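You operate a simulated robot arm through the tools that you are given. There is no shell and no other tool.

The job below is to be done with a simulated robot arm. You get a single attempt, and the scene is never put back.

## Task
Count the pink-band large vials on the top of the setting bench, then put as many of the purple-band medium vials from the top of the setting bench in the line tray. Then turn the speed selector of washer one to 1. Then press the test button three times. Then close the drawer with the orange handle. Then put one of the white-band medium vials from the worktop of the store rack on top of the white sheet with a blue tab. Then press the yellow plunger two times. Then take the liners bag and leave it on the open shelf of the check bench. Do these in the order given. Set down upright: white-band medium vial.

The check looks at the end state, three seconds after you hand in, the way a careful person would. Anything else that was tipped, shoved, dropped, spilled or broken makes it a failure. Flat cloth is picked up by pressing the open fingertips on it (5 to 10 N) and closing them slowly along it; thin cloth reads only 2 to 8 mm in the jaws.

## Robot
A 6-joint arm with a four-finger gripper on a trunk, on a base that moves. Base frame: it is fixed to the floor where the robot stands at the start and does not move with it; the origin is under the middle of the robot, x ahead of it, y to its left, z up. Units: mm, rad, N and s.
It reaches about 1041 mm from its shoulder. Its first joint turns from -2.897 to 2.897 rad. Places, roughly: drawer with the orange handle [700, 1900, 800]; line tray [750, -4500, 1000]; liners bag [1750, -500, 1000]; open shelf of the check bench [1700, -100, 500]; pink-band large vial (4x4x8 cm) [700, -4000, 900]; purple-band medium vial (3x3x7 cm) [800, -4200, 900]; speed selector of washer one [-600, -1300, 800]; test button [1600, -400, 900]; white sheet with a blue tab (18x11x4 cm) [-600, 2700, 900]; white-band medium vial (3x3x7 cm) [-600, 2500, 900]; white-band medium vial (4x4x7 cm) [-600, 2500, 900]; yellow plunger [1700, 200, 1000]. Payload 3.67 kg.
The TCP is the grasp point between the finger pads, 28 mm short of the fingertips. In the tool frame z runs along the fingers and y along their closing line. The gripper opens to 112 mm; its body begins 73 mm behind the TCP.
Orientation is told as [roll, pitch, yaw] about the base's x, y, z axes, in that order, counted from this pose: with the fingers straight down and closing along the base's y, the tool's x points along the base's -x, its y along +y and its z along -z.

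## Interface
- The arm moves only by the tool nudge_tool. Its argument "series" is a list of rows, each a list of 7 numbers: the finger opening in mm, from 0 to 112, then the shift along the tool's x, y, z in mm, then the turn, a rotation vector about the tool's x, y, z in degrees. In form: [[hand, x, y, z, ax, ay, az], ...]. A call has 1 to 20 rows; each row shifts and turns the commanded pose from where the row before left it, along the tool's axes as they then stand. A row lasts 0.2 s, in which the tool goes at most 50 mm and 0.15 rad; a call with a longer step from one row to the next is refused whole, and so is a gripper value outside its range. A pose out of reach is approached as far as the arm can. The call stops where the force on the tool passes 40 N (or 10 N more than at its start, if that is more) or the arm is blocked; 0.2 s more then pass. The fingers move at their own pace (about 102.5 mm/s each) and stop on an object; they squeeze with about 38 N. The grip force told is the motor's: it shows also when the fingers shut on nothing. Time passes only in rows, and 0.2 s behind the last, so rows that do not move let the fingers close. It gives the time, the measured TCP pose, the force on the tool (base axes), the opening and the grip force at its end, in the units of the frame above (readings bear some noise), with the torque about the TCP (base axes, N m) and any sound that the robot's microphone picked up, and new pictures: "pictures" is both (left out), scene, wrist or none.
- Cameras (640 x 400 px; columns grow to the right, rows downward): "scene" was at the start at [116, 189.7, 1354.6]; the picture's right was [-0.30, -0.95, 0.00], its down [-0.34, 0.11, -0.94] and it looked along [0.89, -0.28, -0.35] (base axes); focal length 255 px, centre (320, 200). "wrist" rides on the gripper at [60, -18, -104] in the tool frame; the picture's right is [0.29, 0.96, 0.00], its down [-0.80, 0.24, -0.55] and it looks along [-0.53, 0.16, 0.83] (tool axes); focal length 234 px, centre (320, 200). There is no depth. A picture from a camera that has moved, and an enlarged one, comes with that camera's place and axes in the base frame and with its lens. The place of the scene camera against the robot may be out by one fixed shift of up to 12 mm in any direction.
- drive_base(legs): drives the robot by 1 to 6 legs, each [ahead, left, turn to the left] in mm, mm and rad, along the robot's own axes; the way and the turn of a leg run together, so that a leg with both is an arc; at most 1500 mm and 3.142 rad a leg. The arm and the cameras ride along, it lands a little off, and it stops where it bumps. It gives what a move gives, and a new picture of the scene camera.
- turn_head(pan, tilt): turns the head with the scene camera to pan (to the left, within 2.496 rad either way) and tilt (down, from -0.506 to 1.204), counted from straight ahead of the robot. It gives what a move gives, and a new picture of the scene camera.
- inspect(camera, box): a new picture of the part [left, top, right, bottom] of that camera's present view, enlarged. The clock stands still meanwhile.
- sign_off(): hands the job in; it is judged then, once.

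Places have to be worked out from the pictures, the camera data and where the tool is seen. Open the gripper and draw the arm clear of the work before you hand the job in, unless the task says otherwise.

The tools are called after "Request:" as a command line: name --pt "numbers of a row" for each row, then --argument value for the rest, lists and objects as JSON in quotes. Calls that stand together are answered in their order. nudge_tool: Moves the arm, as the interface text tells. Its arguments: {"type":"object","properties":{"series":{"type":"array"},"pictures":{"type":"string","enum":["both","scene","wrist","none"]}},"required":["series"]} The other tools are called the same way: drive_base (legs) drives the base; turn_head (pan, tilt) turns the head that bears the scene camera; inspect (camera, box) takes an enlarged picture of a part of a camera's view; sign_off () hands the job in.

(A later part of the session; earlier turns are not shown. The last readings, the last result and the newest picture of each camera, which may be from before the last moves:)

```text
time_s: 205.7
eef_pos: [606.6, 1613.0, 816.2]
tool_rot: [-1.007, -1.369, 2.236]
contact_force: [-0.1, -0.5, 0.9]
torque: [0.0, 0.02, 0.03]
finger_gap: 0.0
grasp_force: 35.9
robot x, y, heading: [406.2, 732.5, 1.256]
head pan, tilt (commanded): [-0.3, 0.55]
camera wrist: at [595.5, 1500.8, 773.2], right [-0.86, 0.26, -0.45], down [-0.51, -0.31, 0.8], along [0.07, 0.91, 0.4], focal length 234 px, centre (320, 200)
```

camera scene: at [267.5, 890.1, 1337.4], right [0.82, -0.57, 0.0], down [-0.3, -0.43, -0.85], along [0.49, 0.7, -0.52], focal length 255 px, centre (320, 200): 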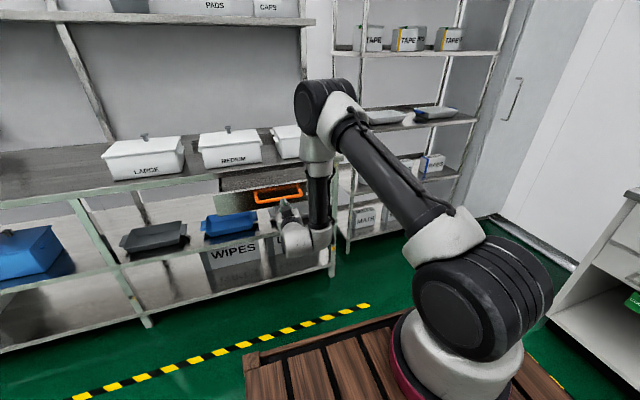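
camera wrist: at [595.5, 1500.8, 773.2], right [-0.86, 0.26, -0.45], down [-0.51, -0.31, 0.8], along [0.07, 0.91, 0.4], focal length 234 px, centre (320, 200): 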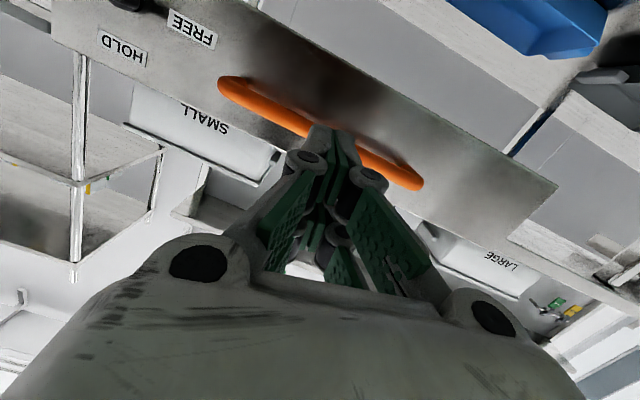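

The fingertips are now lined up with the middle of the bar. I advance toward it.

Request:
nudge_tool --pt "0 0 0 20 0 0 0" --pt "0 0 0 20 0 0 0" --pt "0 0 0 15 0 0 0" --pt "0 0 0 0 0 0 0" --pictures "wrist"

```text
time_s: 206.7
eef_pos: [620.8, 1664.8, 811.2]
tool_rot: [-1.007, -1.365, 2.222]
contact_force: [-0.1, -1.5, -0.7]
torque: [0.0, 0.03, -0.04]
finger_gap: 0.1
grasp_force: 35.8
out of reach, approached as far as the arm can: row 3
robot x, y, heading: [408.1, 732.1, 1.257]
head pan, tilt (commanded): [-0.3, 0.55]
camera wrist: at [608.2, 1552.1, 768.0], right [-0.85, 0.27, -0.45], down [-0.52, -0.31, 0.8], along [0.08, 0.91, 0.4], focal length 234 px, centre (320, 200)
```

wrist: 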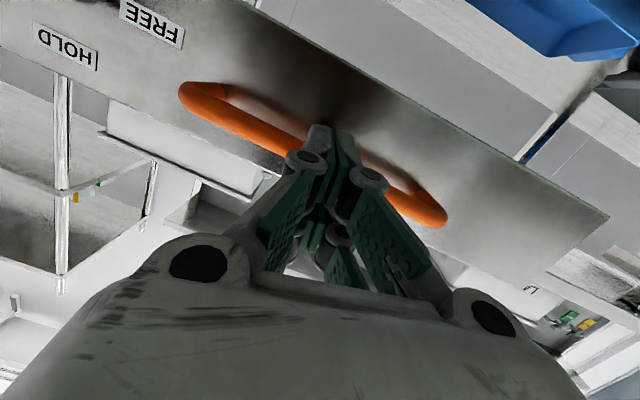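

The tips are about 10 mm before the bar. I push forward in 10 mm steps, watching the force.

Request:
nudge_tool --pt "0 -1 0 10 0 0 0" --pt "0 -1 0 10 0 0 0" --pt "0 -1 0 10 0 0 0" --pt "0 -1 0 10 0 0 0" --pt "0 -1 0 10 0 0 0" --pt "0 0 0 0 0 0 0"

```text
time_s: 208.1
eef_pos: [630.6, 1713.3, 811.1]
tool_rot: [-1.008, -1.367, 2.225]
contact_force: [-0.3, -0.7, -0.3]
torque: [0.0, 0.01, 0.02]
finger_gap: 0.1
grasp_force: 35.8
out of reach, approached as far as the arm can: row 1, 3, 5
robot x, y, heading: [407.0, 730.1, 1.266]
head pan, tilt (commanded): [-0.3, 0.55]
camera scene: at [267.5, 890.2, 1337.4], right [0.82, -0.57, 0.0], down [-0.3, -0.43, -0.85], along [0.49, 0.7, -0.52], focal length 255 px, centre (320, 200)
camera wrist: at [617.2, 1601.1, 767.9], right [-0.85, 0.27, -0.45], down [-0.52, -0.31, 0.8], along [0.08, 0.91, 0.4], focal length 234 px, centre (320, 200)
```

scene: 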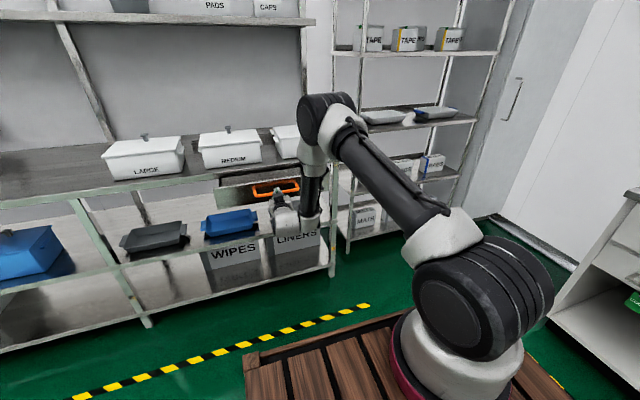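
wrist: 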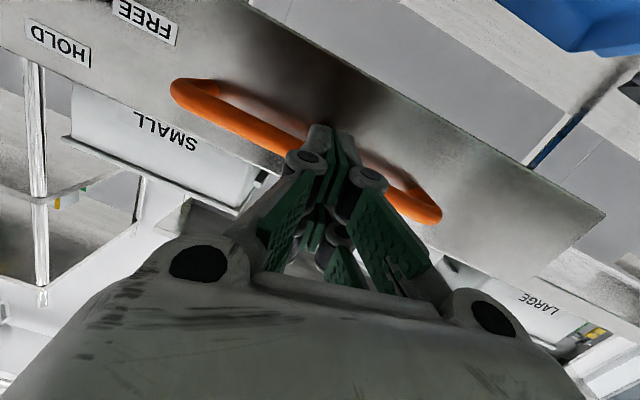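

The drawer is sliding in with low force. I keep pushing.

Request:
nudge_tool --pt "0 -1 0 10 0 0 0" --pt "0 -1 0 10 0 0 0" --pt "0 -1 0 10 0 0 0" --pt "0 0 0 0 0 0 0"

Request:
inspect --camera "scene" --box '[180, 130, 360, 260]'

```text
time_s: 209.1
eef_pos: [635.7, 1745.2, 808.6]
tool_rot: [-1.001, -1.367, 2.223]
contact_force: [0.4, 0.4, 0.7]
torque: [-0.01, 0.01, -0.02]
finger_gap: 0.2
grasp_force: 36.4
out of reach, approached as far as the arm can: row 3
robot x, y, heading: [408.5, 728.6, 1.258]
head pan, tilt (commanded): [-0.3, 0.55]
camera scene: at [267.5, 890.2, 1337.4], right [0.82, -0.57, 0.0], down [-0.3, -0.43, -0.85], along [0.49, 0.7, -0.52], focal length 255 px, centre (320, 200)
camera wrist: at [623.4, 1631.3, 765.5], right [-0.85, 0.27, -0.45], down [-0.52, -0.31, 0.8], along [0.08, 0.91, 0.4], focal length 234 px, centre (320, 200)
```

scene: 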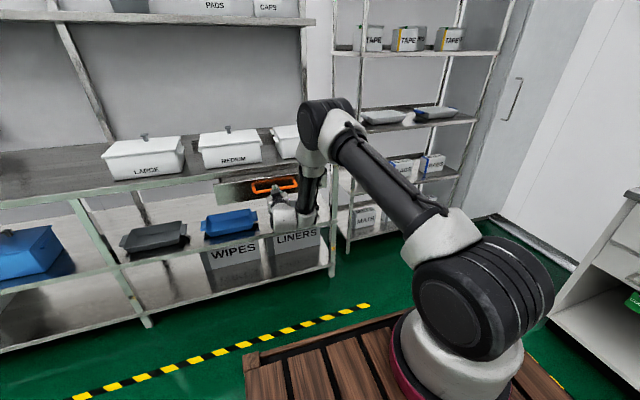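
wrist: 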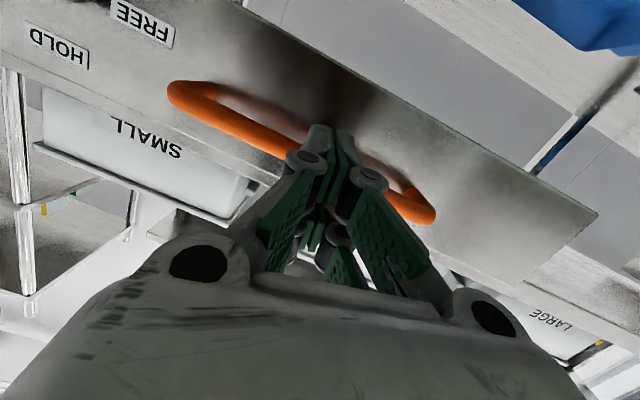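

```text
3.08 times, centred on (270, 195) of scene
camera zoom: at [267.5, 890.2, 1337.4], right [0.82, -0.57, 0.0], down [-0.3, -0.43, -0.85], along [0.49, 0.7, -0.52], focal length 783 px, centre (474, 215)
```

zoom: 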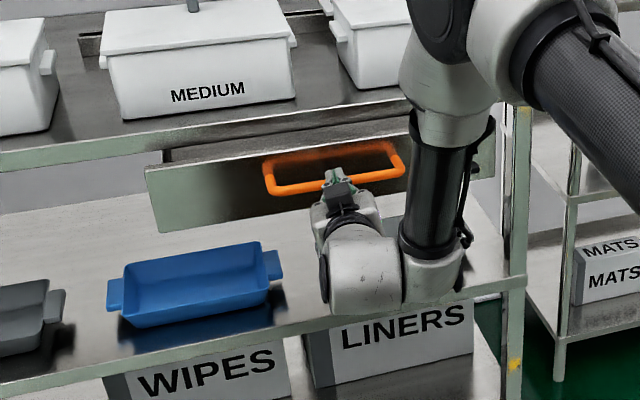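

Still a little open. I push on in 8 mm steps until it meets the stop.

Request:
nudge_tool --pt "0 -1 0 8 0 0 0" --pt "0 -1 0 8 0 0 0" --pt "0 -1 0 8 0 0 0" --pt "0 0 0 0 0 0 0" --pictures "scene"

Request:
inspect --camera "scene" --box '[180, 130, 360, 260]'

```text
time_s: 210.1
eef_pos: [643.0, 1768.9, 809.7]
tool_rot: [-1.004, -1.367, 2.222]
contact_force: [-0.4, -0.1, 0.6]
torque: [0.02, -0.01, -0.02]
finger_gap: 0.0
grasp_force: 35.3
robot x, y, heading: [407.6, 726.0, 1.262]
head pan, tilt (commanded): [-0.3, 0.55]
camera scene: at [267.5, 890.1, 1337.4], right [0.82, -0.57, 0.0], down [-0.3, -0.43, -0.85], along [0.49, 0.7, -0.52], focal length 255 px, centre (320, 200)
```

scene: 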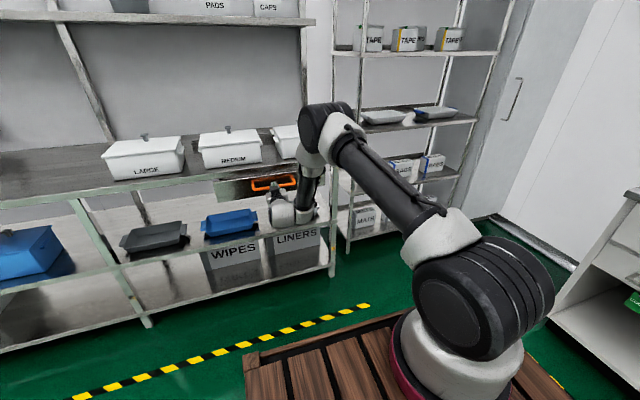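

```text
3.08 times, centred on (270, 195) of scene
camera zoom: at [267.5, 890.1, 1337.4], right [0.82, -0.57, 0.0], down [-0.3, -0.43, -0.85], along [0.49, 0.7, -0.52], focal length 783 px, centre (474, 215)
```

zoom: 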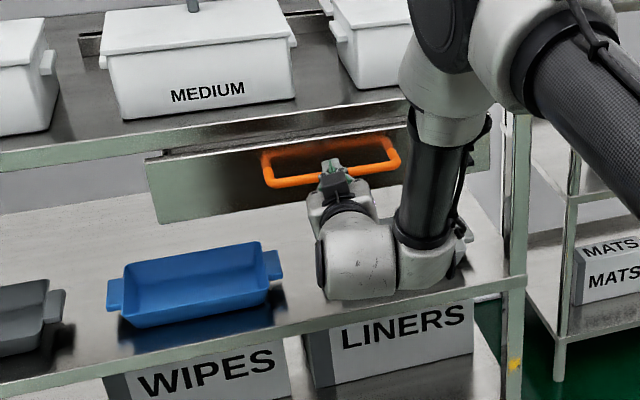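

Nearly shut. I continue in 5 mm steps to the stop.

Request:
nudge_tool --pt "0 -0.5 0 5 0 0 0" --pt "0 -0.5 0 5 0 0 0" --pt "0 -0.5 0 5 0 0 0" --pt "0 -0.5 0 5 0 0 0" --pt "0 0 0 0 0 0 0" --pictures "scene"

Request:
inspect --camera "scene" --box '[180, 130, 360, 260]'

```text
time_s: 211.2
eef_pos: [648.2, 1787.2, 811.6]
tool_rot: [-1.003, -1.367, 2.222]
contact_force: [-0.1, 0.4, 0.2]
torque: [-0.02, 0.01, -0.03]
finger_gap: 0.1
grasp_force: 35.7
robot x, y, heading: [410.8, 732.5, 1.259]
head pan, tilt (commanded): [-0.3, 0.55]
camera scene: at [267.5, 890.2, 1337.4], right [0.82, -0.57, 0.0], down [-0.3, -0.43, -0.85], along [0.49, 0.7, -0.52], focal length 255 px, centre (320, 200)
```

scene: 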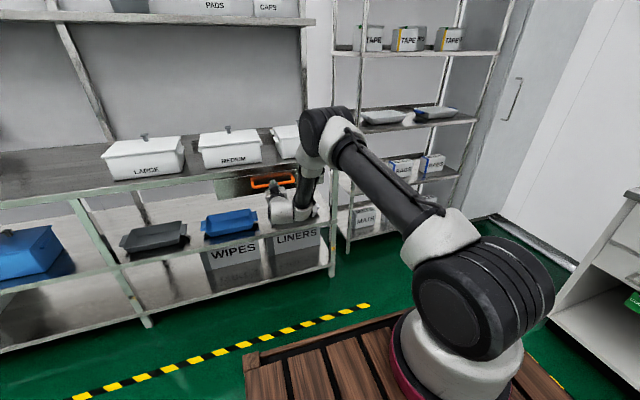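

```text
3.08 times, centred on (270, 195) of scene
camera zoom: at [267.5, 890.2, 1337.4], right [0.82, -0.57, 0.0], down [-0.3, -0.43, -0.85], along [0.49, 0.7, -0.52], focal length 783 px, centre (474, 215)
```

zoom: 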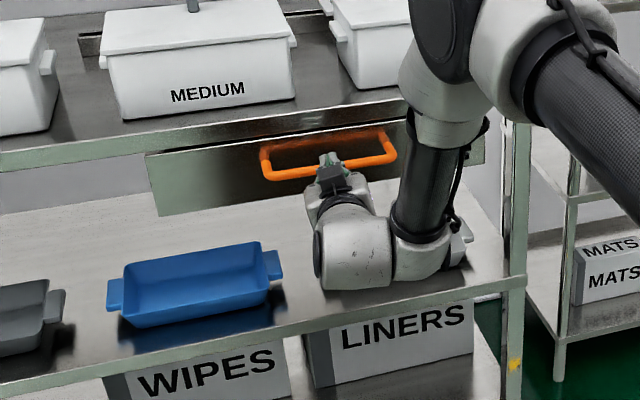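

No stop yet (no force). I continue gently.

Request:
nudge_tool --pt "0 -0.5 0 5 0 0 0" --pt "0 -0.5 0 5 0 0 0" --pt "0 -0.5 0 5 0 0 0" --pt "0 0 0 0 0 0 0" --pictures "wrist"

Request:
inspect --camera "scene" --box '[180, 130, 360, 260]'

```text
time_s: 211.7
eef_pos: [648.9, 1789.7, 810.7]
tool_rot: [-1.008, -1.365, 2.229]
contact_force: [-3.7, -24.9, 12.0]
torque: [0.37, 0.0, 0.07]
finger_gap: 0.1
grasp_force: 35.0
robot x, y, heading: [408.4, 728.3, 1.266]
head pan, tilt (commanded): [-0.3, 0.55]
stopped in row 2: the force on the tool passed its limit at 50 N (the readings are from after the stop); the commanded pose is now the measured one
camera wrist: at [636.6, 1677.3, 767.0], right [-0.85, 0.27, -0.45], down [-0.52, -0.31, 0.8], along [0.08, 0.91, 0.4], focal length 234 px, centre (320, 200)
```

wrist: 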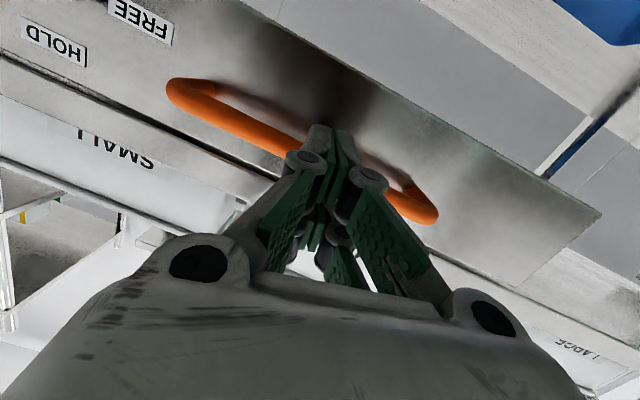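

```text
3.08 times, centred on (270, 195) of scene
camera zoom: at [267.2, 888.2, 1337.5], right [0.82, -0.57, 0.0], down [-0.3, -0.43, -0.85], along [0.49, 0.7, -0.52], focal length 783 px, centre (474, 215)
```

zoom: 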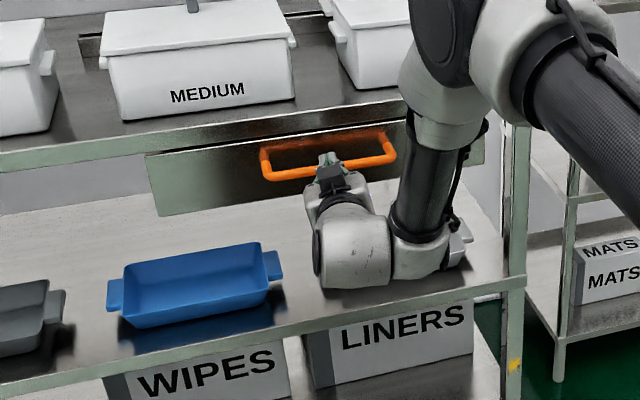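

The drawer met its stop (50 N) and sits flush under the worktop edge: closed. I retract straight back, and check it stays shut.

Request:
nudge_tool --pt "0 0 0 -20 0 0 0" --pt "0 0 0 -30 0 0 0" --pt "0 0 0 -30 0 0 0" --pt "0 0 0 -30 0 0 0" --pt "0 0 0 -30 0 0 0" --pt "0 0 0 0 0 0 0"

Request:
inspect --camera "scene" --box '[180, 130, 360, 260]'

```text
time_s: 213.1
eef_pos: [598.6, 1661.4, 823.6]
tool_rot: [-0.996, -1.362, 2.217]
contact_force: [0.1, -0.2, 0.6]
torque: [-0.03, 0.0, -0.01]
finger_gap: 0.0
grasp_force: 36.3
robot x, y, heading: [408.4, 730.0, 1.261]
head pan, tilt (commanded): [-0.3, 0.55]
camera scene: at [267.5, 889.8, 1337.4], right [0.82, -0.57, 0.0], down [-0.3, -0.43, -0.85], along [0.49, 0.7, -0.52], focal length 255 px, centre (320, 200)
camera wrist: at [585.8, 1547.5, 781.4], right [-0.85, 0.27, -0.45], down [-0.52, -0.31, 0.8], along [0.08, 0.91, 0.4], focal length 234 px, centre (320, 200)
```

scene: 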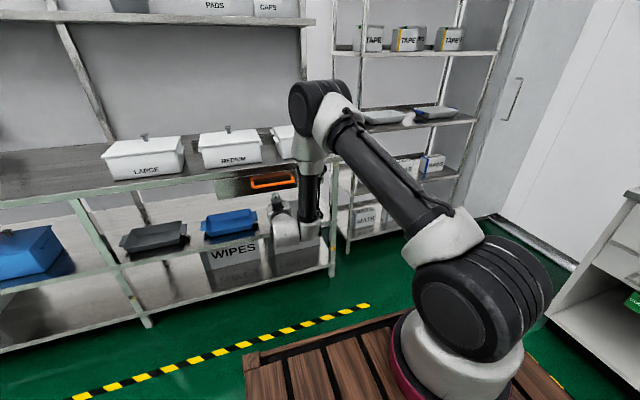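
wrist: 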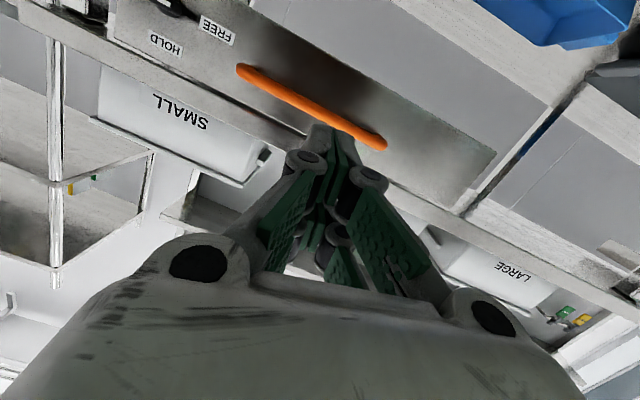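

```text
3.08 times, centred on (270, 195) of scene
camera zoom: at [267.5, 889.8, 1337.4], right [0.82, -0.57, 0.0], down [-0.3, -0.43, -0.85], along [0.49, 0.7, -0.52], focal length 783 px, centre (474, 215)
```

zoom: 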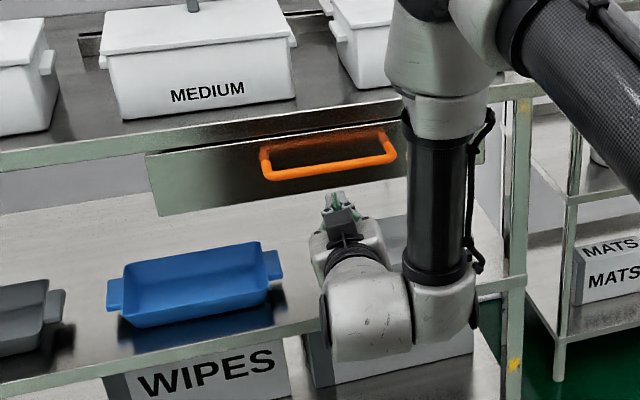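

The drawer is closed. I back the base away 350 mm and bring the tool back to vertical and up.

Request:
drive_base --legs '[[-350, 0, 0]]'

Request:
nudge_tool --pt "0 -30 0 0 0 0 4.9" --pt "0 -30 0 0 0 0 4.9" --pt "0 -30 0 0 0 0 0" --pt "0 -30 0 0 0 0 0" --pt "0 0 0 0 0 8.4 0" --pt "0 0 0 0 0 8.4 0" --pt "0 0 0 0 0 8.4 0" --pt "0 0 0 0 0 8.4 0" --pt "0 0 0 0 0 8.4 0" --pt "0 0 0 0 0 8.4 0" --pt "0 0 0 0 0 8.4 0" --pt "0 0 0 0 0 8.4 0" --pt "0 0 0 0 0 8.4 0" --pt "0 0 0 0 0 8.1 0" --pt "0 0 0 0 0 0 0"

```text
time_s: 215.4
eef_pos: [484.0, 1319.0, 824.0]
tool_rot: [-0.997, -1.364, 2.224]
contact_force: [0.8, 1.1, 0.2]
torque: [-0.02, 0.0, 0.02]
finger_gap: 0.1
grasp_force: 35.6
robot x, y, heading: [302.7, 384.4, 1.27]
head pan, tilt (commanded): [-0.3, 0.55]
camera scene: at [158.2, 545.5, 1337.4], right [0.82, -0.57, 0.0], down [-0.3, -0.43, -0.85], along [0.48, 0.7, -0.52], focal length 255 px, centre (320, 200)
```

scene: 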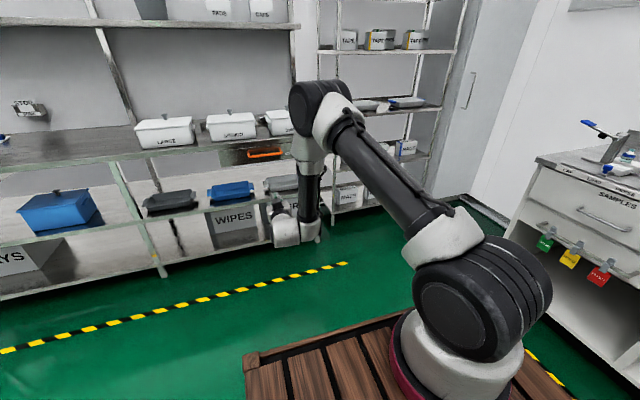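

```text
time_s: 218.7
eef_pos: [473.2, 1345.5, 939.0]
tool_rot: [-0.059, 0.007, 1.214]
contact_force: [-0.6, -0.4, 0.9]
torque: [0.0, -0.03, -0.02]
finger_gap: 0.1
grasp_force: 35.8
out of reach, approached as far as the arm can: row 2
robot x, y, heading: [298.4, 386.1, 1.267]
head pan, tilt (commanded): [-0.3, 0.55]
camera scene: at [158.2, 545.4, 1337.4], right [0.82, -0.57, 0.0], down [-0.3, -0.43, -0.85], along [0.48, 0.7, -0.52], focal length 255 px, centre (320, 200)
camera wrist: at [463.5, 1285.4, 1046.4], right [-1.0, 0.06, -0.05], down [0.03, 0.85, 0.53], along [0.08, 0.53, -0.84], focal length 234 px, centre (320, 200)
```

scene: 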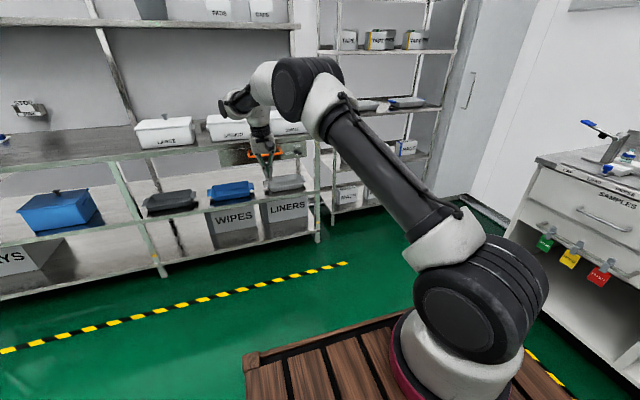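
wrist: 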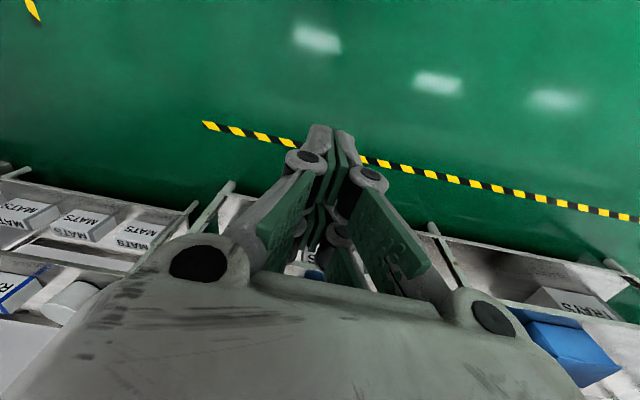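

I level the small roll/yaw error and retract to the travel pose.

Request:
nudge_tool --pt "0 0 0 -20 -3.4 0 0" --pt "0 0 0 -20 0 0 -3.0" --pt "0 40 -12 -16 0 0 0" --pt "0 40 -12 -16 0 0 0" --pt "0 40 -12 -16 0 0 0" --pt "0 40 -12 -16 0 0 0" --pt "0 40 -12 -16 0 0 0" --pt "0 40 -12 -16 0 0 0" --pt "0 40 -12 -16 0 0 0" --pt "0 40 -12 -16 0 0 0" --pt "0 40 -12 -16 0 0 0" --pt "0 40 -12 -6 0 0 0" --pt "0 0 0 0 0 0 0" --pictures "none"

Request:
turn_head --pan 0.7 --tilt 0.3

Request:
inspect --camera "scene" --box '[200, 120, 440, 270]'

```text
time_s: 221.4
eef_pos: [470.6, 929.1, 1131.6]
tool_rot: [0.001, 0.008, 1.265]
contact_force: [0.2, -0.1, -0.9]
torque: [-0.02, -0.01, -0.02]
finger_gap: 0.1
grasp_force: 35.6
robot x, y, heading: [303.7, 387.2, 1.266]
head pan, tilt (commanded): [-0.3, 0.55]
```

```text
time_s: 222.7
eef_pos: [469.4, 928.7, 1131.3]
tool_rot: [0.002, 0.007, 1.266]
contact_force: [-0.1, 0.0, -0.6]
torque: [-0.03, 0.0, 0.01]
finger_gap: 0.0
grasp_force: 36.2
robot x, y, heading: [300.2, 384.1, 1.27]
head pan, tilt (commanded): [0.7, 0.3]
camera scene: at [71.3, 557.6, 1360.4], right [0.92, 0.39, 0.0], down [0.11, -0.27, -0.96], along [-0.37, 0.88, -0.3], focal length 255 px, centre (320, 200)
```

scene: 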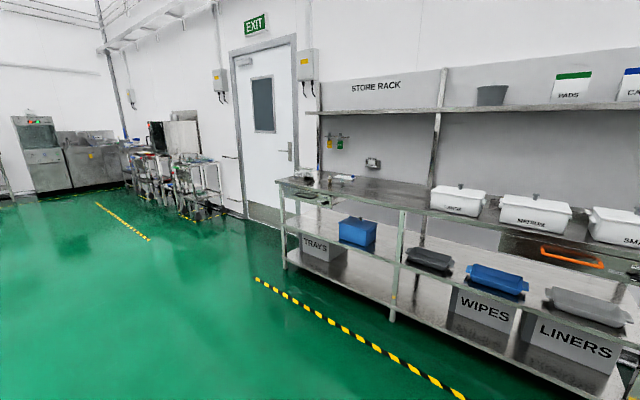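

```text
2.67 times, centred on (320, 195) of scene
camera zoom: at [71.3, 557.6, 1360.4], right [0.92, 0.39, 0.0], down [0.11, -0.27, -0.96], along [-0.37, 0.88, -0.3], focal length 679 px, centre (320, 213)
```

zoom: 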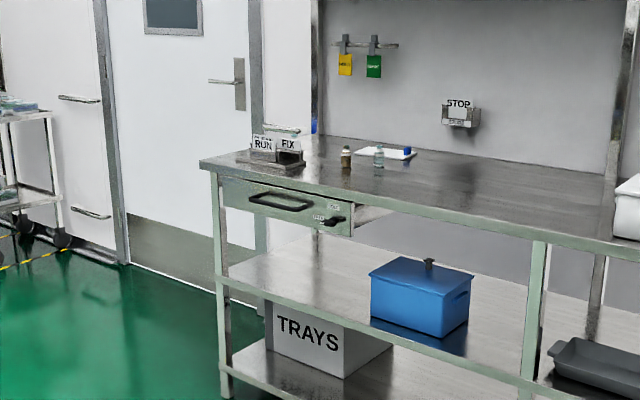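

The two vials and the white sheet are on the left end of the rack worktop. I strafe left along the rack and look.

Request:
drive_base --legs '[[0, 0, 0.015], [0, 1430, 0], [550, 0, 0]]'

Request:
turn_head --pan 0.0 --tilt 0.4

Request:
inspect --camera "scene" --box '[220, 150, 460, 300]'

```text
time_s: 232.9
eef_pos: [-733.7, 1857.0, 1131.0]
tool_rot: [0.002, 0.007, 1.26]
contact_force: [1.0, 0.4, 0.0]
torque: [-0.04, 0.01, 0.01]
finger_gap: 0.3
grasp_force: 35.5
robot x, y, heading: [-908.3, 1314.6, 1.265]
head pan, tilt (commanded): [0.7, 0.3]
camera scene: at [-1134.4, 1486.4, 1360.4], right [0.92, 0.38, 0.0], down [0.11, -0.27, -0.96], along [-0.37, 0.88, -0.3], focal length 255 px, centre (320, 200)
```

scene: 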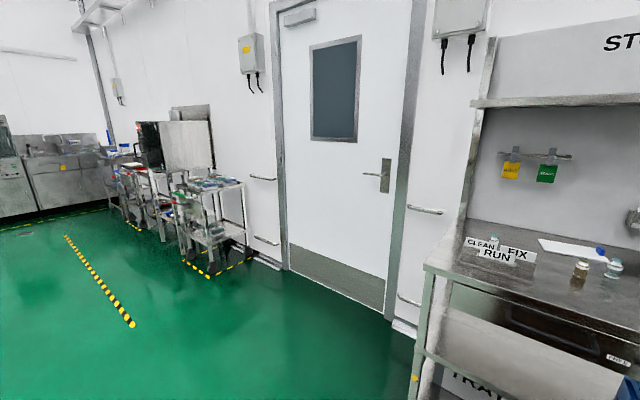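

```text
time_s: 234.0
eef_pos: [-734.4, 1856.7, 1131.6]
tool_rot: [0.0, 0.004, 1.261]
contact_force: [-0.6, -0.7, 0.8]
torque: [0.0, -0.02, 0.0]
finger_gap: 0.2
grasp_force: 36.1
robot x, y, heading: [-906.4, 1312.2, 1.268]
head pan, tilt (commanded): [0.0, 0.4]
camera scene: at [-1070.7, 1488.4, 1351.1], right [0.95, -0.3, 0.0], down [-0.12, -0.37, -0.92], along [0.28, 0.88, -0.39], focal length 255 px, centre (320, 200)
```

scene: 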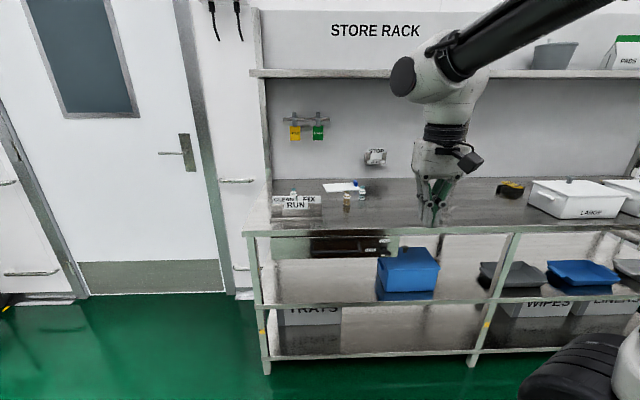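

```text
2.67 times, centred on (340, 225) of scene
camera zoom: at [-1070.7, 1488.4, 1351.1], right [0.95, -0.3, 0.0], down [-0.12, -0.37, -0.92], along [0.28, 0.88, -0.39], focal length 679 px, centre (267, 133)
```

zoom: 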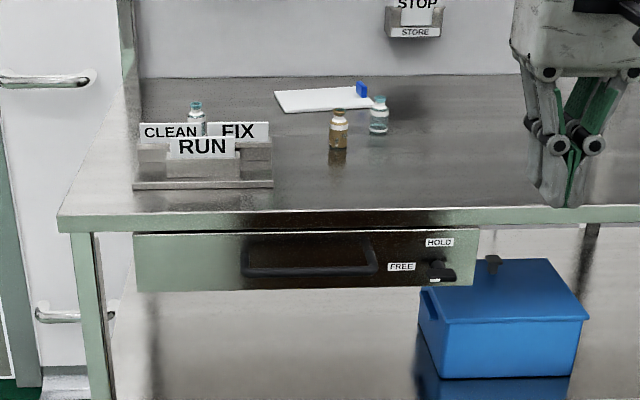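

Three vials are on the worktop; I zoom further to read their bands and the sheet.

Request:
inspect --camera "scene" --box '[320, 170, 380, 215]'

Request:
inspect --camera "scene" --box '[265, 175, 335, 220]'

```text
8.89 times, centred on (350, 192) of scene
camera zoom: at [-1070.7, 1488.4, 1351.1], right [0.95, -0.3, 0.0], down [-0.12, -0.37, -0.92], along [0.28, 0.88, -0.39], focal length 2263 px, centre (53, 267)
```

zoom: 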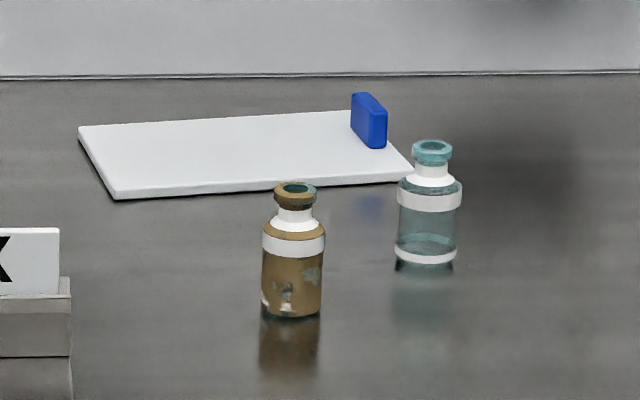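

```text
8.89 times, centred on (300, 198) of scene
camera zoom: at [-1070.7, 1488.4, 1351.1], right [0.95, -0.3, 0.0], down [-0.12, -0.37, -0.92], along [0.28, 0.88, -0.39], focal length 2263 px, centre (498, 222)
```

zoom: 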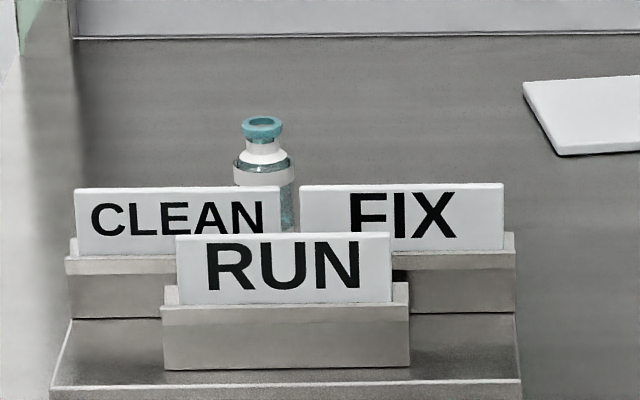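

All three vials bear white bands; I'll use the clear one at right (near (-555,2465)), with the sheet just behind it (near (-575,2660)). I advance 460 mm toward the rack.

Request:
drive_base --legs '[[460, 20, 0.015]]'

Request:
turn_head --pan -0.1 --tilt 0.6

Request:
inspect --camera "scene" --box '[240, 120, 440, 260]'

```text
time_s: 236.7
eef_pos: [-619.9, 2298.4, 1131.2]
tool_rot: [0.0, 0.005, 1.267]
contact_force: [-0.4, -0.9, 0.4]
torque: [0.01, 0.01, -0.01]
finger_gap: 0.2
grasp_force: 36.0
robot x, y, heading: [-786.9, 1753.8, 1.267]
head pan, tilt (commanded): [0.0, 0.4]
camera scene: at [-953.8, 1927.7, 1351.1], right [0.95, -0.3, 0.0], down [-0.12, -0.37, -0.92], along [0.27, 0.88, -0.39], focal length 255 px, centre (320, 200)
```

scene: 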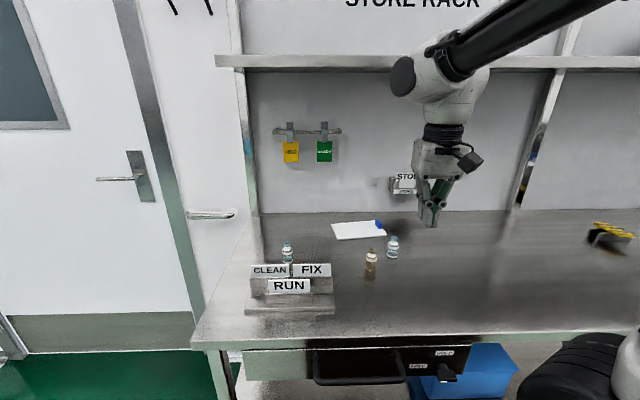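

```text
time_s: 237.4
eef_pos: [-620.2, 2298.1, 1131.7]
tool_rot: [0.002, 0.006, 1.264]
contact_force: [0.8, 0.4, -0.1]
torque: [0.01, -0.02, -0.03]
finger_gap: 0.0
grasp_force: 35.4
robot x, y, heading: [-787.0, 1752.7, 1.273]
head pan, tilt (commanded): [-0.099, 0.6]
camera scene: at [-946.8, 1920.7, 1332.9], right [0.92, -0.39, 0.0], down [-0.22, -0.52, -0.83], along [0.32, 0.76, -0.56], focal length 255 px, centre (320, 200)
```

scene: 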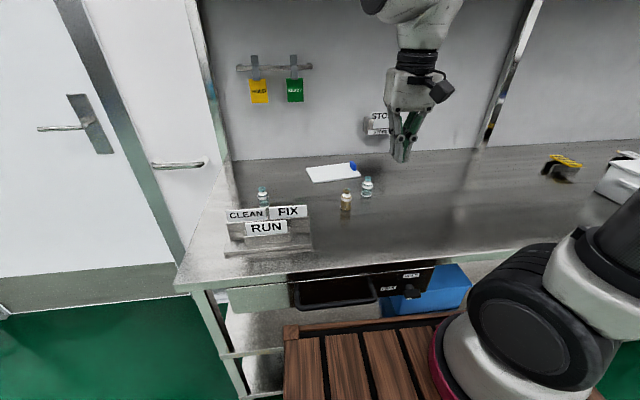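

```text
2.86 times, centred on (340, 190) of scene
camera zoom: at [-946.8, 1920.7, 1332.9], right [0.92, -0.39, 0.0], down [-0.22, -0.52, -0.83], along [0.32, 0.76, -0.56], focal length 727 px, centre (263, 229)
```

zoom: 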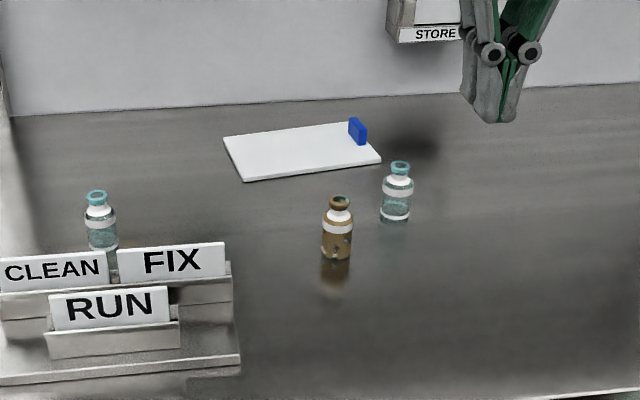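

I move the tool forward over the vials at the present height and view them with the wrist camera.

Request:
nudge_tool --pt "60 -39 -3 0 0 0 0" --pt "60 -39 -3 0 0 0 0" --pt "60 -39 -3 0 0 0 0" --pt "60 -39 -3 0 0 0 0" --pt "60 -20 0 20 0 0 0" --pt "60 0 0 0 0 0 0"

Request:
inspect --camera "wrist" --box '[160, 0, 480, 200]'

```text
time_s: 238.8
eef_pos: [-555.2, 2461.5, 1110.3]
tool_rot: [0.002, 0.005, 1.265]
contact_force: [0.1, 0.5, 0.6]
torque: [0.0, 0.01, 0.0]
finger_gap: 59.9
grasp_force: 0.0
robot x, y, heading: [-789.7, 1754.2, 1.267]
head pan, tilt (commanded): [-0.099, 0.6]
camera scene: at [-946.8, 1920.5, 1332.9], right [0.92, -0.39, 0.0], down [-0.22, -0.52, -0.83], along [0.32, 0.76, -0.56], focal length 255 px, centre (320, 200)
camera wrist: at [-555.4, 2399.2, 1216.0], right [-1.0, 0.01, 0.0], down [0.01, 0.84, 0.55], along [0.0, 0.55, -0.84], focal length 234 px, centre (320, 200)
```

scene: 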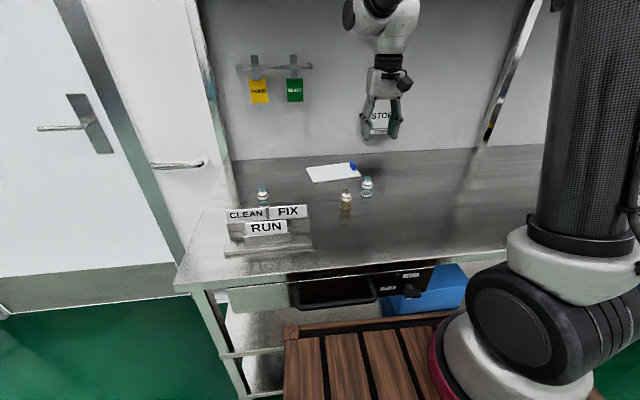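
wrist: 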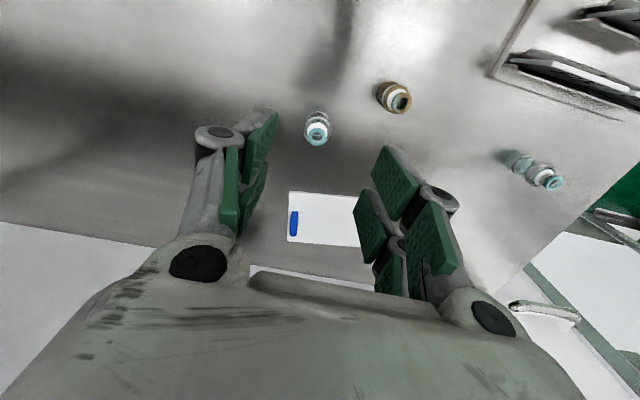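

```text
2.00 times, centred on (320, 100) of wrist
camera zoom: at [-555.4, 2399.2, 1216.0], right [-1.0, 0.01, 0.0], down [0.01, 0.84, 0.55], along [0.0, 0.55, -0.84], focal length 468 px, centre (320, 400)
```

zoom: 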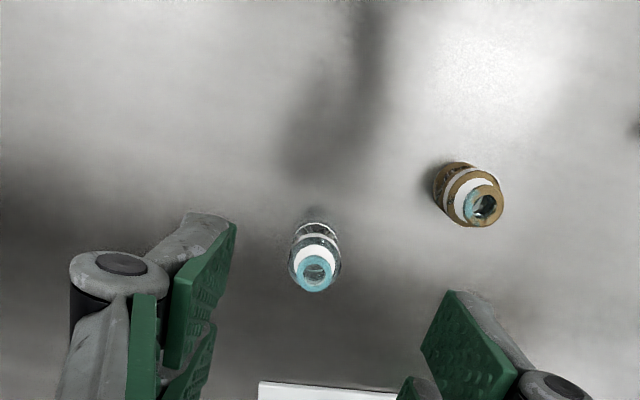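

The clear vial is about 24 mm ahead of the TCP; the amber one is 95 mm away to the near left. I centre and go down 60 mm, and take another view to fix the height.

Request:
nudge_tool --pt "64 -24 4 0 0 0 0" --pt "64 0 0 30 0 0 0" --pt "64 0 0 30 0 0 0" --pt "64 0 0 0 0 0 0" --pictures "wrist"

Request:
inspect --camera "wrist" --box '[160, 0, 480, 240]'

```text
time_s: 239.8
eef_pos: [-549.8, 2486.2, 1050.9]
tool_rot: [0.002, 0.006, 1.267]
contact_force: [0.1, 0.0, -0.3]
torque: [-0.01, -0.04, -0.01]
finger_gap: 63.8
grasp_force: 0.1
robot x, y, heading: [-791.1, 1753.7, 1.271]
head pan, tilt (commanded): [-0.099, 0.6]
camera wrist: at [-551.0, 2424.0, 1156.2], right [-1.0, 0.01, 0.0], down [0.01, 0.84, 0.55], along [0.0, 0.55, -0.84], focal length 234 px, centre (320, 200)
```

wrist: 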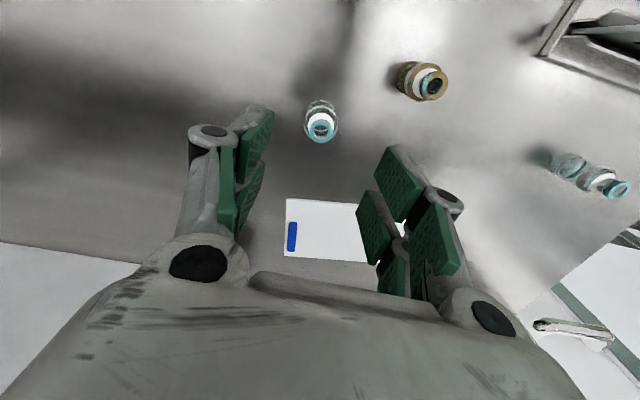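

```text
1.67 times, centred on (320, 120) of wrist
camera zoom: at [-551.0, 2424.0, 1156.2], right [-1.0, 0.01, 0.0], down [0.01, 0.84, 0.55], along [0.0, 0.55, -0.84], focal length 390 px, centre (320, 333)
```

zoom: 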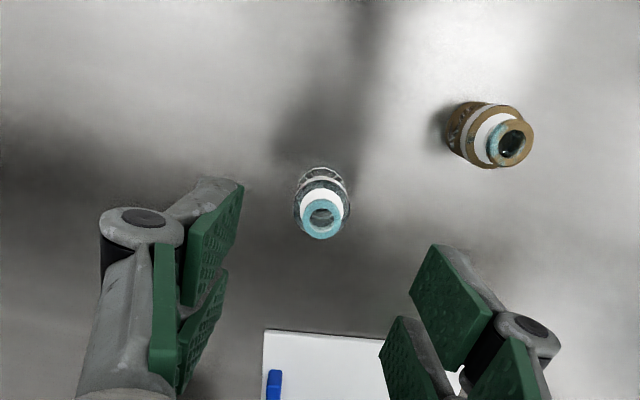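

The vial lies about 4 mm nearer than the TCP axis; cap judged at z≈965–975. I centre and lower to TCP z≈985 and look again.

Request:
nudge_tool --pt "64 4.5 0 0 0 0 0" --pt "64 0 0 35 0 0 0" --pt "64 0 0 30 0 0 0" --pt "64 0 0 0 0 0 0" --pictures "wrist"

Request:
inspect --camera "scene" --box '[280, 40, 460, 220]'

```text
time_s: 240.8
eef_pos: [-551.8, 2481.8, 985.0]
tool_rot: [0.001, 0.006, 1.268]
contact_force: [0.3, -0.2, 0.1]
torque: [-0.01, -0.03, -0.01]
finger_gap: 64.0
grasp_force: 0.0
robot x, y, heading: [-790.3, 1755.6, 1.274]
head pan, tilt (commanded): [-0.099, 0.6]
camera wrist: at [-552.7, 2420.4, 1091.5], right [-1.0, 0.01, 0.0], down [0.01, 0.84, 0.55], along [0.0, 0.55, -0.84], focal length 234 px, centre (320, 200)
```

wrist: 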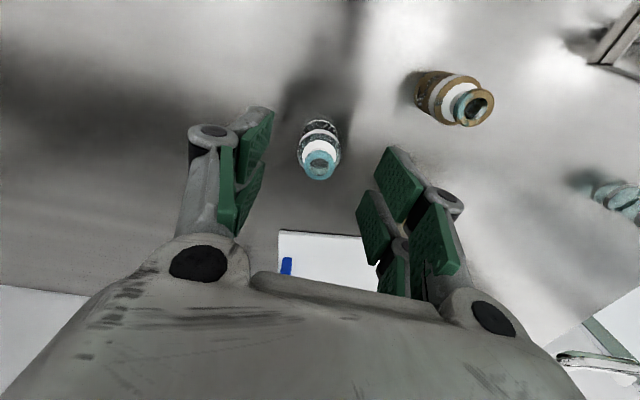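

```text
2.22 times, centred on (370, 130) of scene
camera zoom: at [-946.8, 1920.6, 1332.9], right [0.92, -0.39, 0.0], down [-0.22, -0.52, -0.83], along [0.32, 0.76, -0.56], focal length 566 px, centre (209, 356)
```

zoom: 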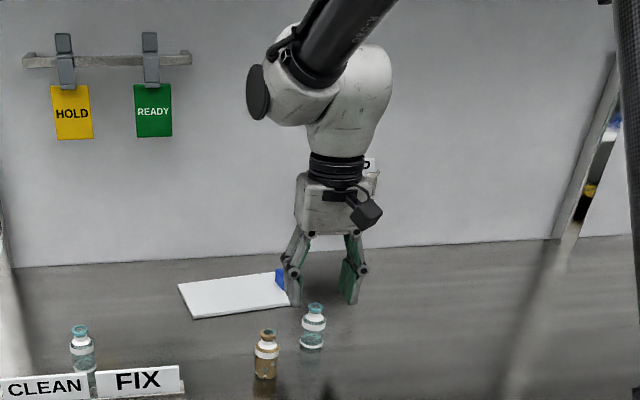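

Request:
inspect --camera "wrist" --box '[240, 80, 400, 200]'

```text
3.33 times, centred on (320, 140) of wrist
camera zoom: at [-552.7, 2420.4, 1091.5], right [-1.0, 0.01, 0.0], down [0.01, 0.84, 0.55], along [0.0, 0.55, -0.84], focal length 781 px, centre (320, 400)
```

zoom: 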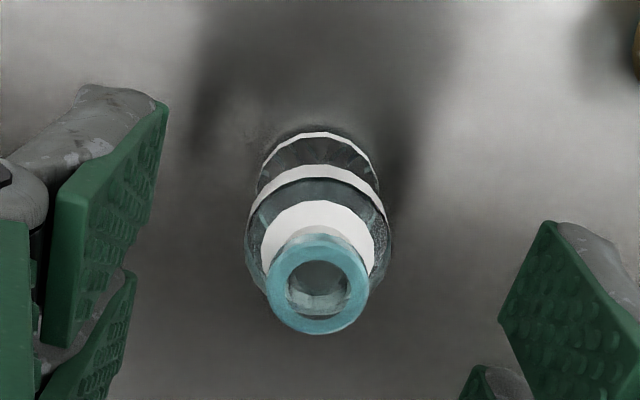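

Combining three wrist views gives the cap at z≈932 (worktop ≈862) and the vial 12 mm farther ahead, 3.5 mm left. I correct, lower to z≈907 and check.

Request:
nudge_tool --pt "64 -11.5 3.5 0 0 0 0" --pt "64 0 0 30 0 0 0" --pt "64 0 0 0 0 0 0" --pictures "wrist"

Request:
inspect --camera "wrist" --box '[220, 80, 420, 240]'

```text
time_s: 241.7
eef_pos: [-551.5, 2493.9, 957.0]
tool_rot: [0.002, 0.007, 1.265]
contact_force: [-0.2, -0.2, -0.3]
torque: [0.03, -0.03, -0.01]
finger_gap: 63.9
grasp_force: 0.1
robot x, y, heading: [-790.3, 1752.8, 1.268]
head pan, tilt (commanded): [-0.099, 0.6]
camera wrist: at [-553.2, 2431.7, 1061.6], right [-1.0, 0.01, 0.0], down [0.01, 0.84, 0.55], along [0.0, 0.55, -0.84], focal length 234 px, centre (320, 200)
```

wrist: 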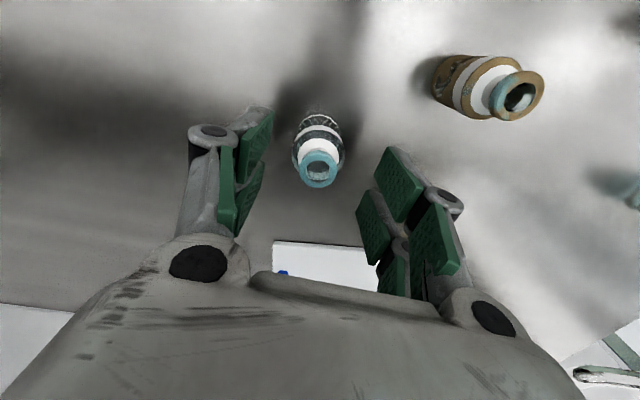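

```text
2.50 times, centred on (320, 160) of wrist
camera zoom: at [-553.2, 2431.7, 1061.6], right [-1.0, 0.01, 0.0], down [0.01, 0.84, 0.55], along [0.0, 0.55, -0.84], focal length 585 px, centre (320, 300)
```

zoom: 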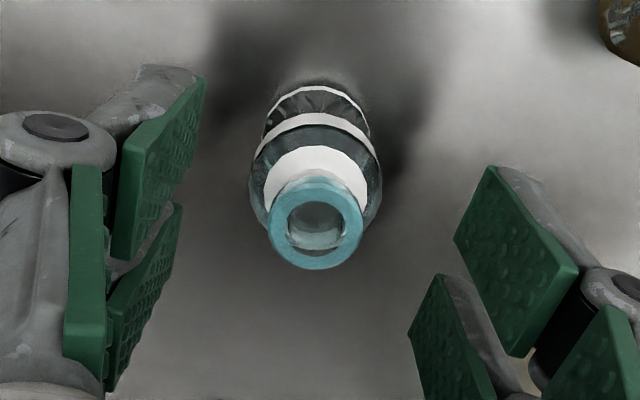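

Well centred now. I lower 50 mm and close on the vial.

Request:
nudge_tool --pt "64 0 0 25 0 0 0" --pt "64 0 0 24 0 0 0" --pt "64 0 0 0 0 0 0" --pictures "wrist"

Request:
nudge_tool --pt "44 0 0 0 0 0 0" --pt "20 0 0 0 0 0 0" --pt "20 0 0 0 0 0 0" --pt "20 0 0 0 0 0 0" --pictures "wrist"

```text
time_s: 242.4
eef_pos: [-551.9, 2493.0, 906.4]
tool_rot: [0.002, 0.005, 1.268]
contact_force: [-0.2, 1.1, 0.8]
torque: [0.0, 0.01, 0.01]
finger_gap: 63.9
grasp_force: 0.1
robot x, y, heading: [-792.5, 1754.8, 1.27]
head pan, tilt (commanded): [-0.099, 0.6]
camera wrist: at [-553.2, 2430.5, 1011.5], right [-1.0, 0.01, 0.0], down [0.01, 0.84, 0.55], along [0.0, 0.55, -0.84], focal length 234 px, centre (320, 200)
```

wrist: 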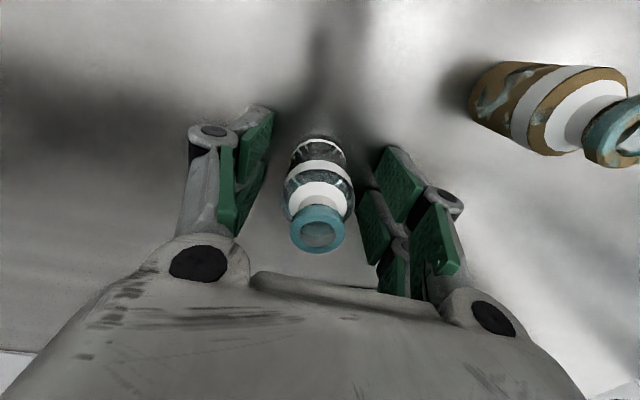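

```text
time_s: 243.4
eef_pos: [-551.3, 2492.8, 907.2]
tool_rot: [0.004, 0.002, 1.267]
contact_force: [9.1, -0.9, 24.3]
torque: [0.26, -0.65, -0.08]
finger_gap: 29.8
grasp_force: 38.2
robot x, y, heading: [-786.3, 1752.7, 1.272]
head pan, tilt (commanded): [-0.099, 0.6]
camera wrist: at [-552.8, 2430.3, 1012.7], right [-1.0, 0.01, 0.0], down [0.01, 0.83, 0.55], along [0.0, 0.55, -0.83], focal length 234 px, centre (320, 200)
```

wrist: 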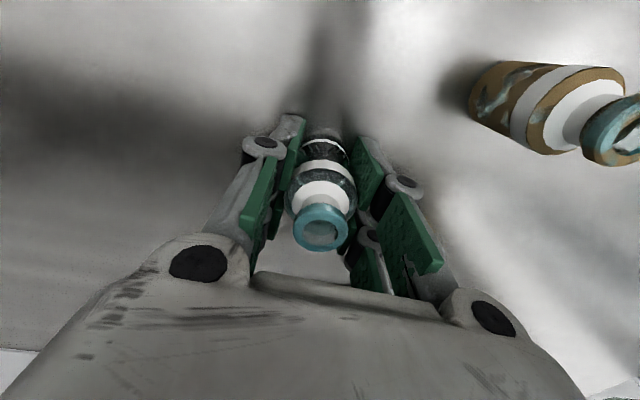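

Gripped at 29.8 mm, with some 24 N upward load (tips likely touching the worktop). I lift gently.

Request:
nudge_tool --pt "20 0 0 -4 0 0 0" --pt "20 0 0 -6 0 0 0" --pt "20 0 0 0 0 0 0" --pictures "wrist"

Request:
inspect --camera "wrist" --box '[220, 80, 420, 240]'

```text
time_s: 244.2
eef_pos: [-553.0, 2493.1, 916.9]
tool_rot: [0.0, 0.008, 1.267]
contact_force: [0.0, 0.4, -0.3]
torque: [0.01, 0.03, 0.01]
finger_gap: 29.9
grasp_force: 38.0
robot x, y, heading: [-789.2, 1754.9, 1.269]
head pan, tilt (commanded): [-0.099, 0.6]
camera wrist: at [-554.1, 2430.8, 1022.1], right [-1.0, 0.01, 0.0], down [0.01, 0.84, 0.55], along [0.0, 0.55, -0.84], focal length 234 px, centre (320, 200)
```

wrist: 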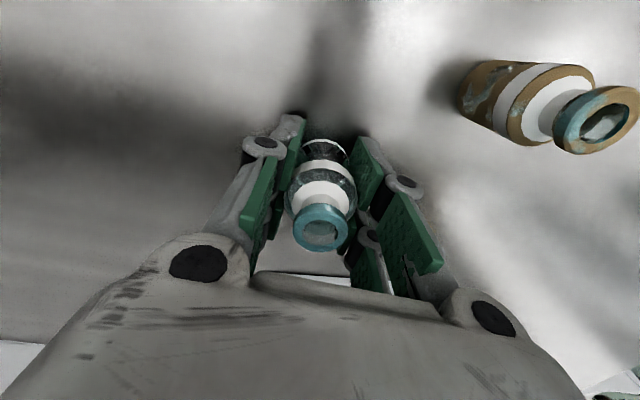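

```text
2.50 times, centred on (320, 160) of wrist
camera zoom: at [-554.1, 2430.8, 1022.1], right [-1.0, 0.01, 0.0], down [0.01, 0.84, 0.55], along [0.0, 0.55, -0.84], focal length 585 px, centre (320, 300)
```

zoom: 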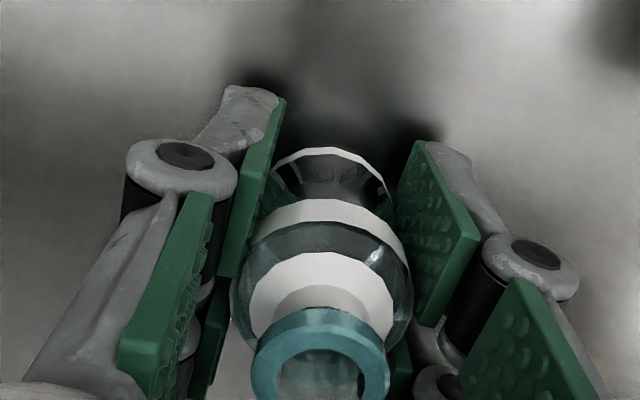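

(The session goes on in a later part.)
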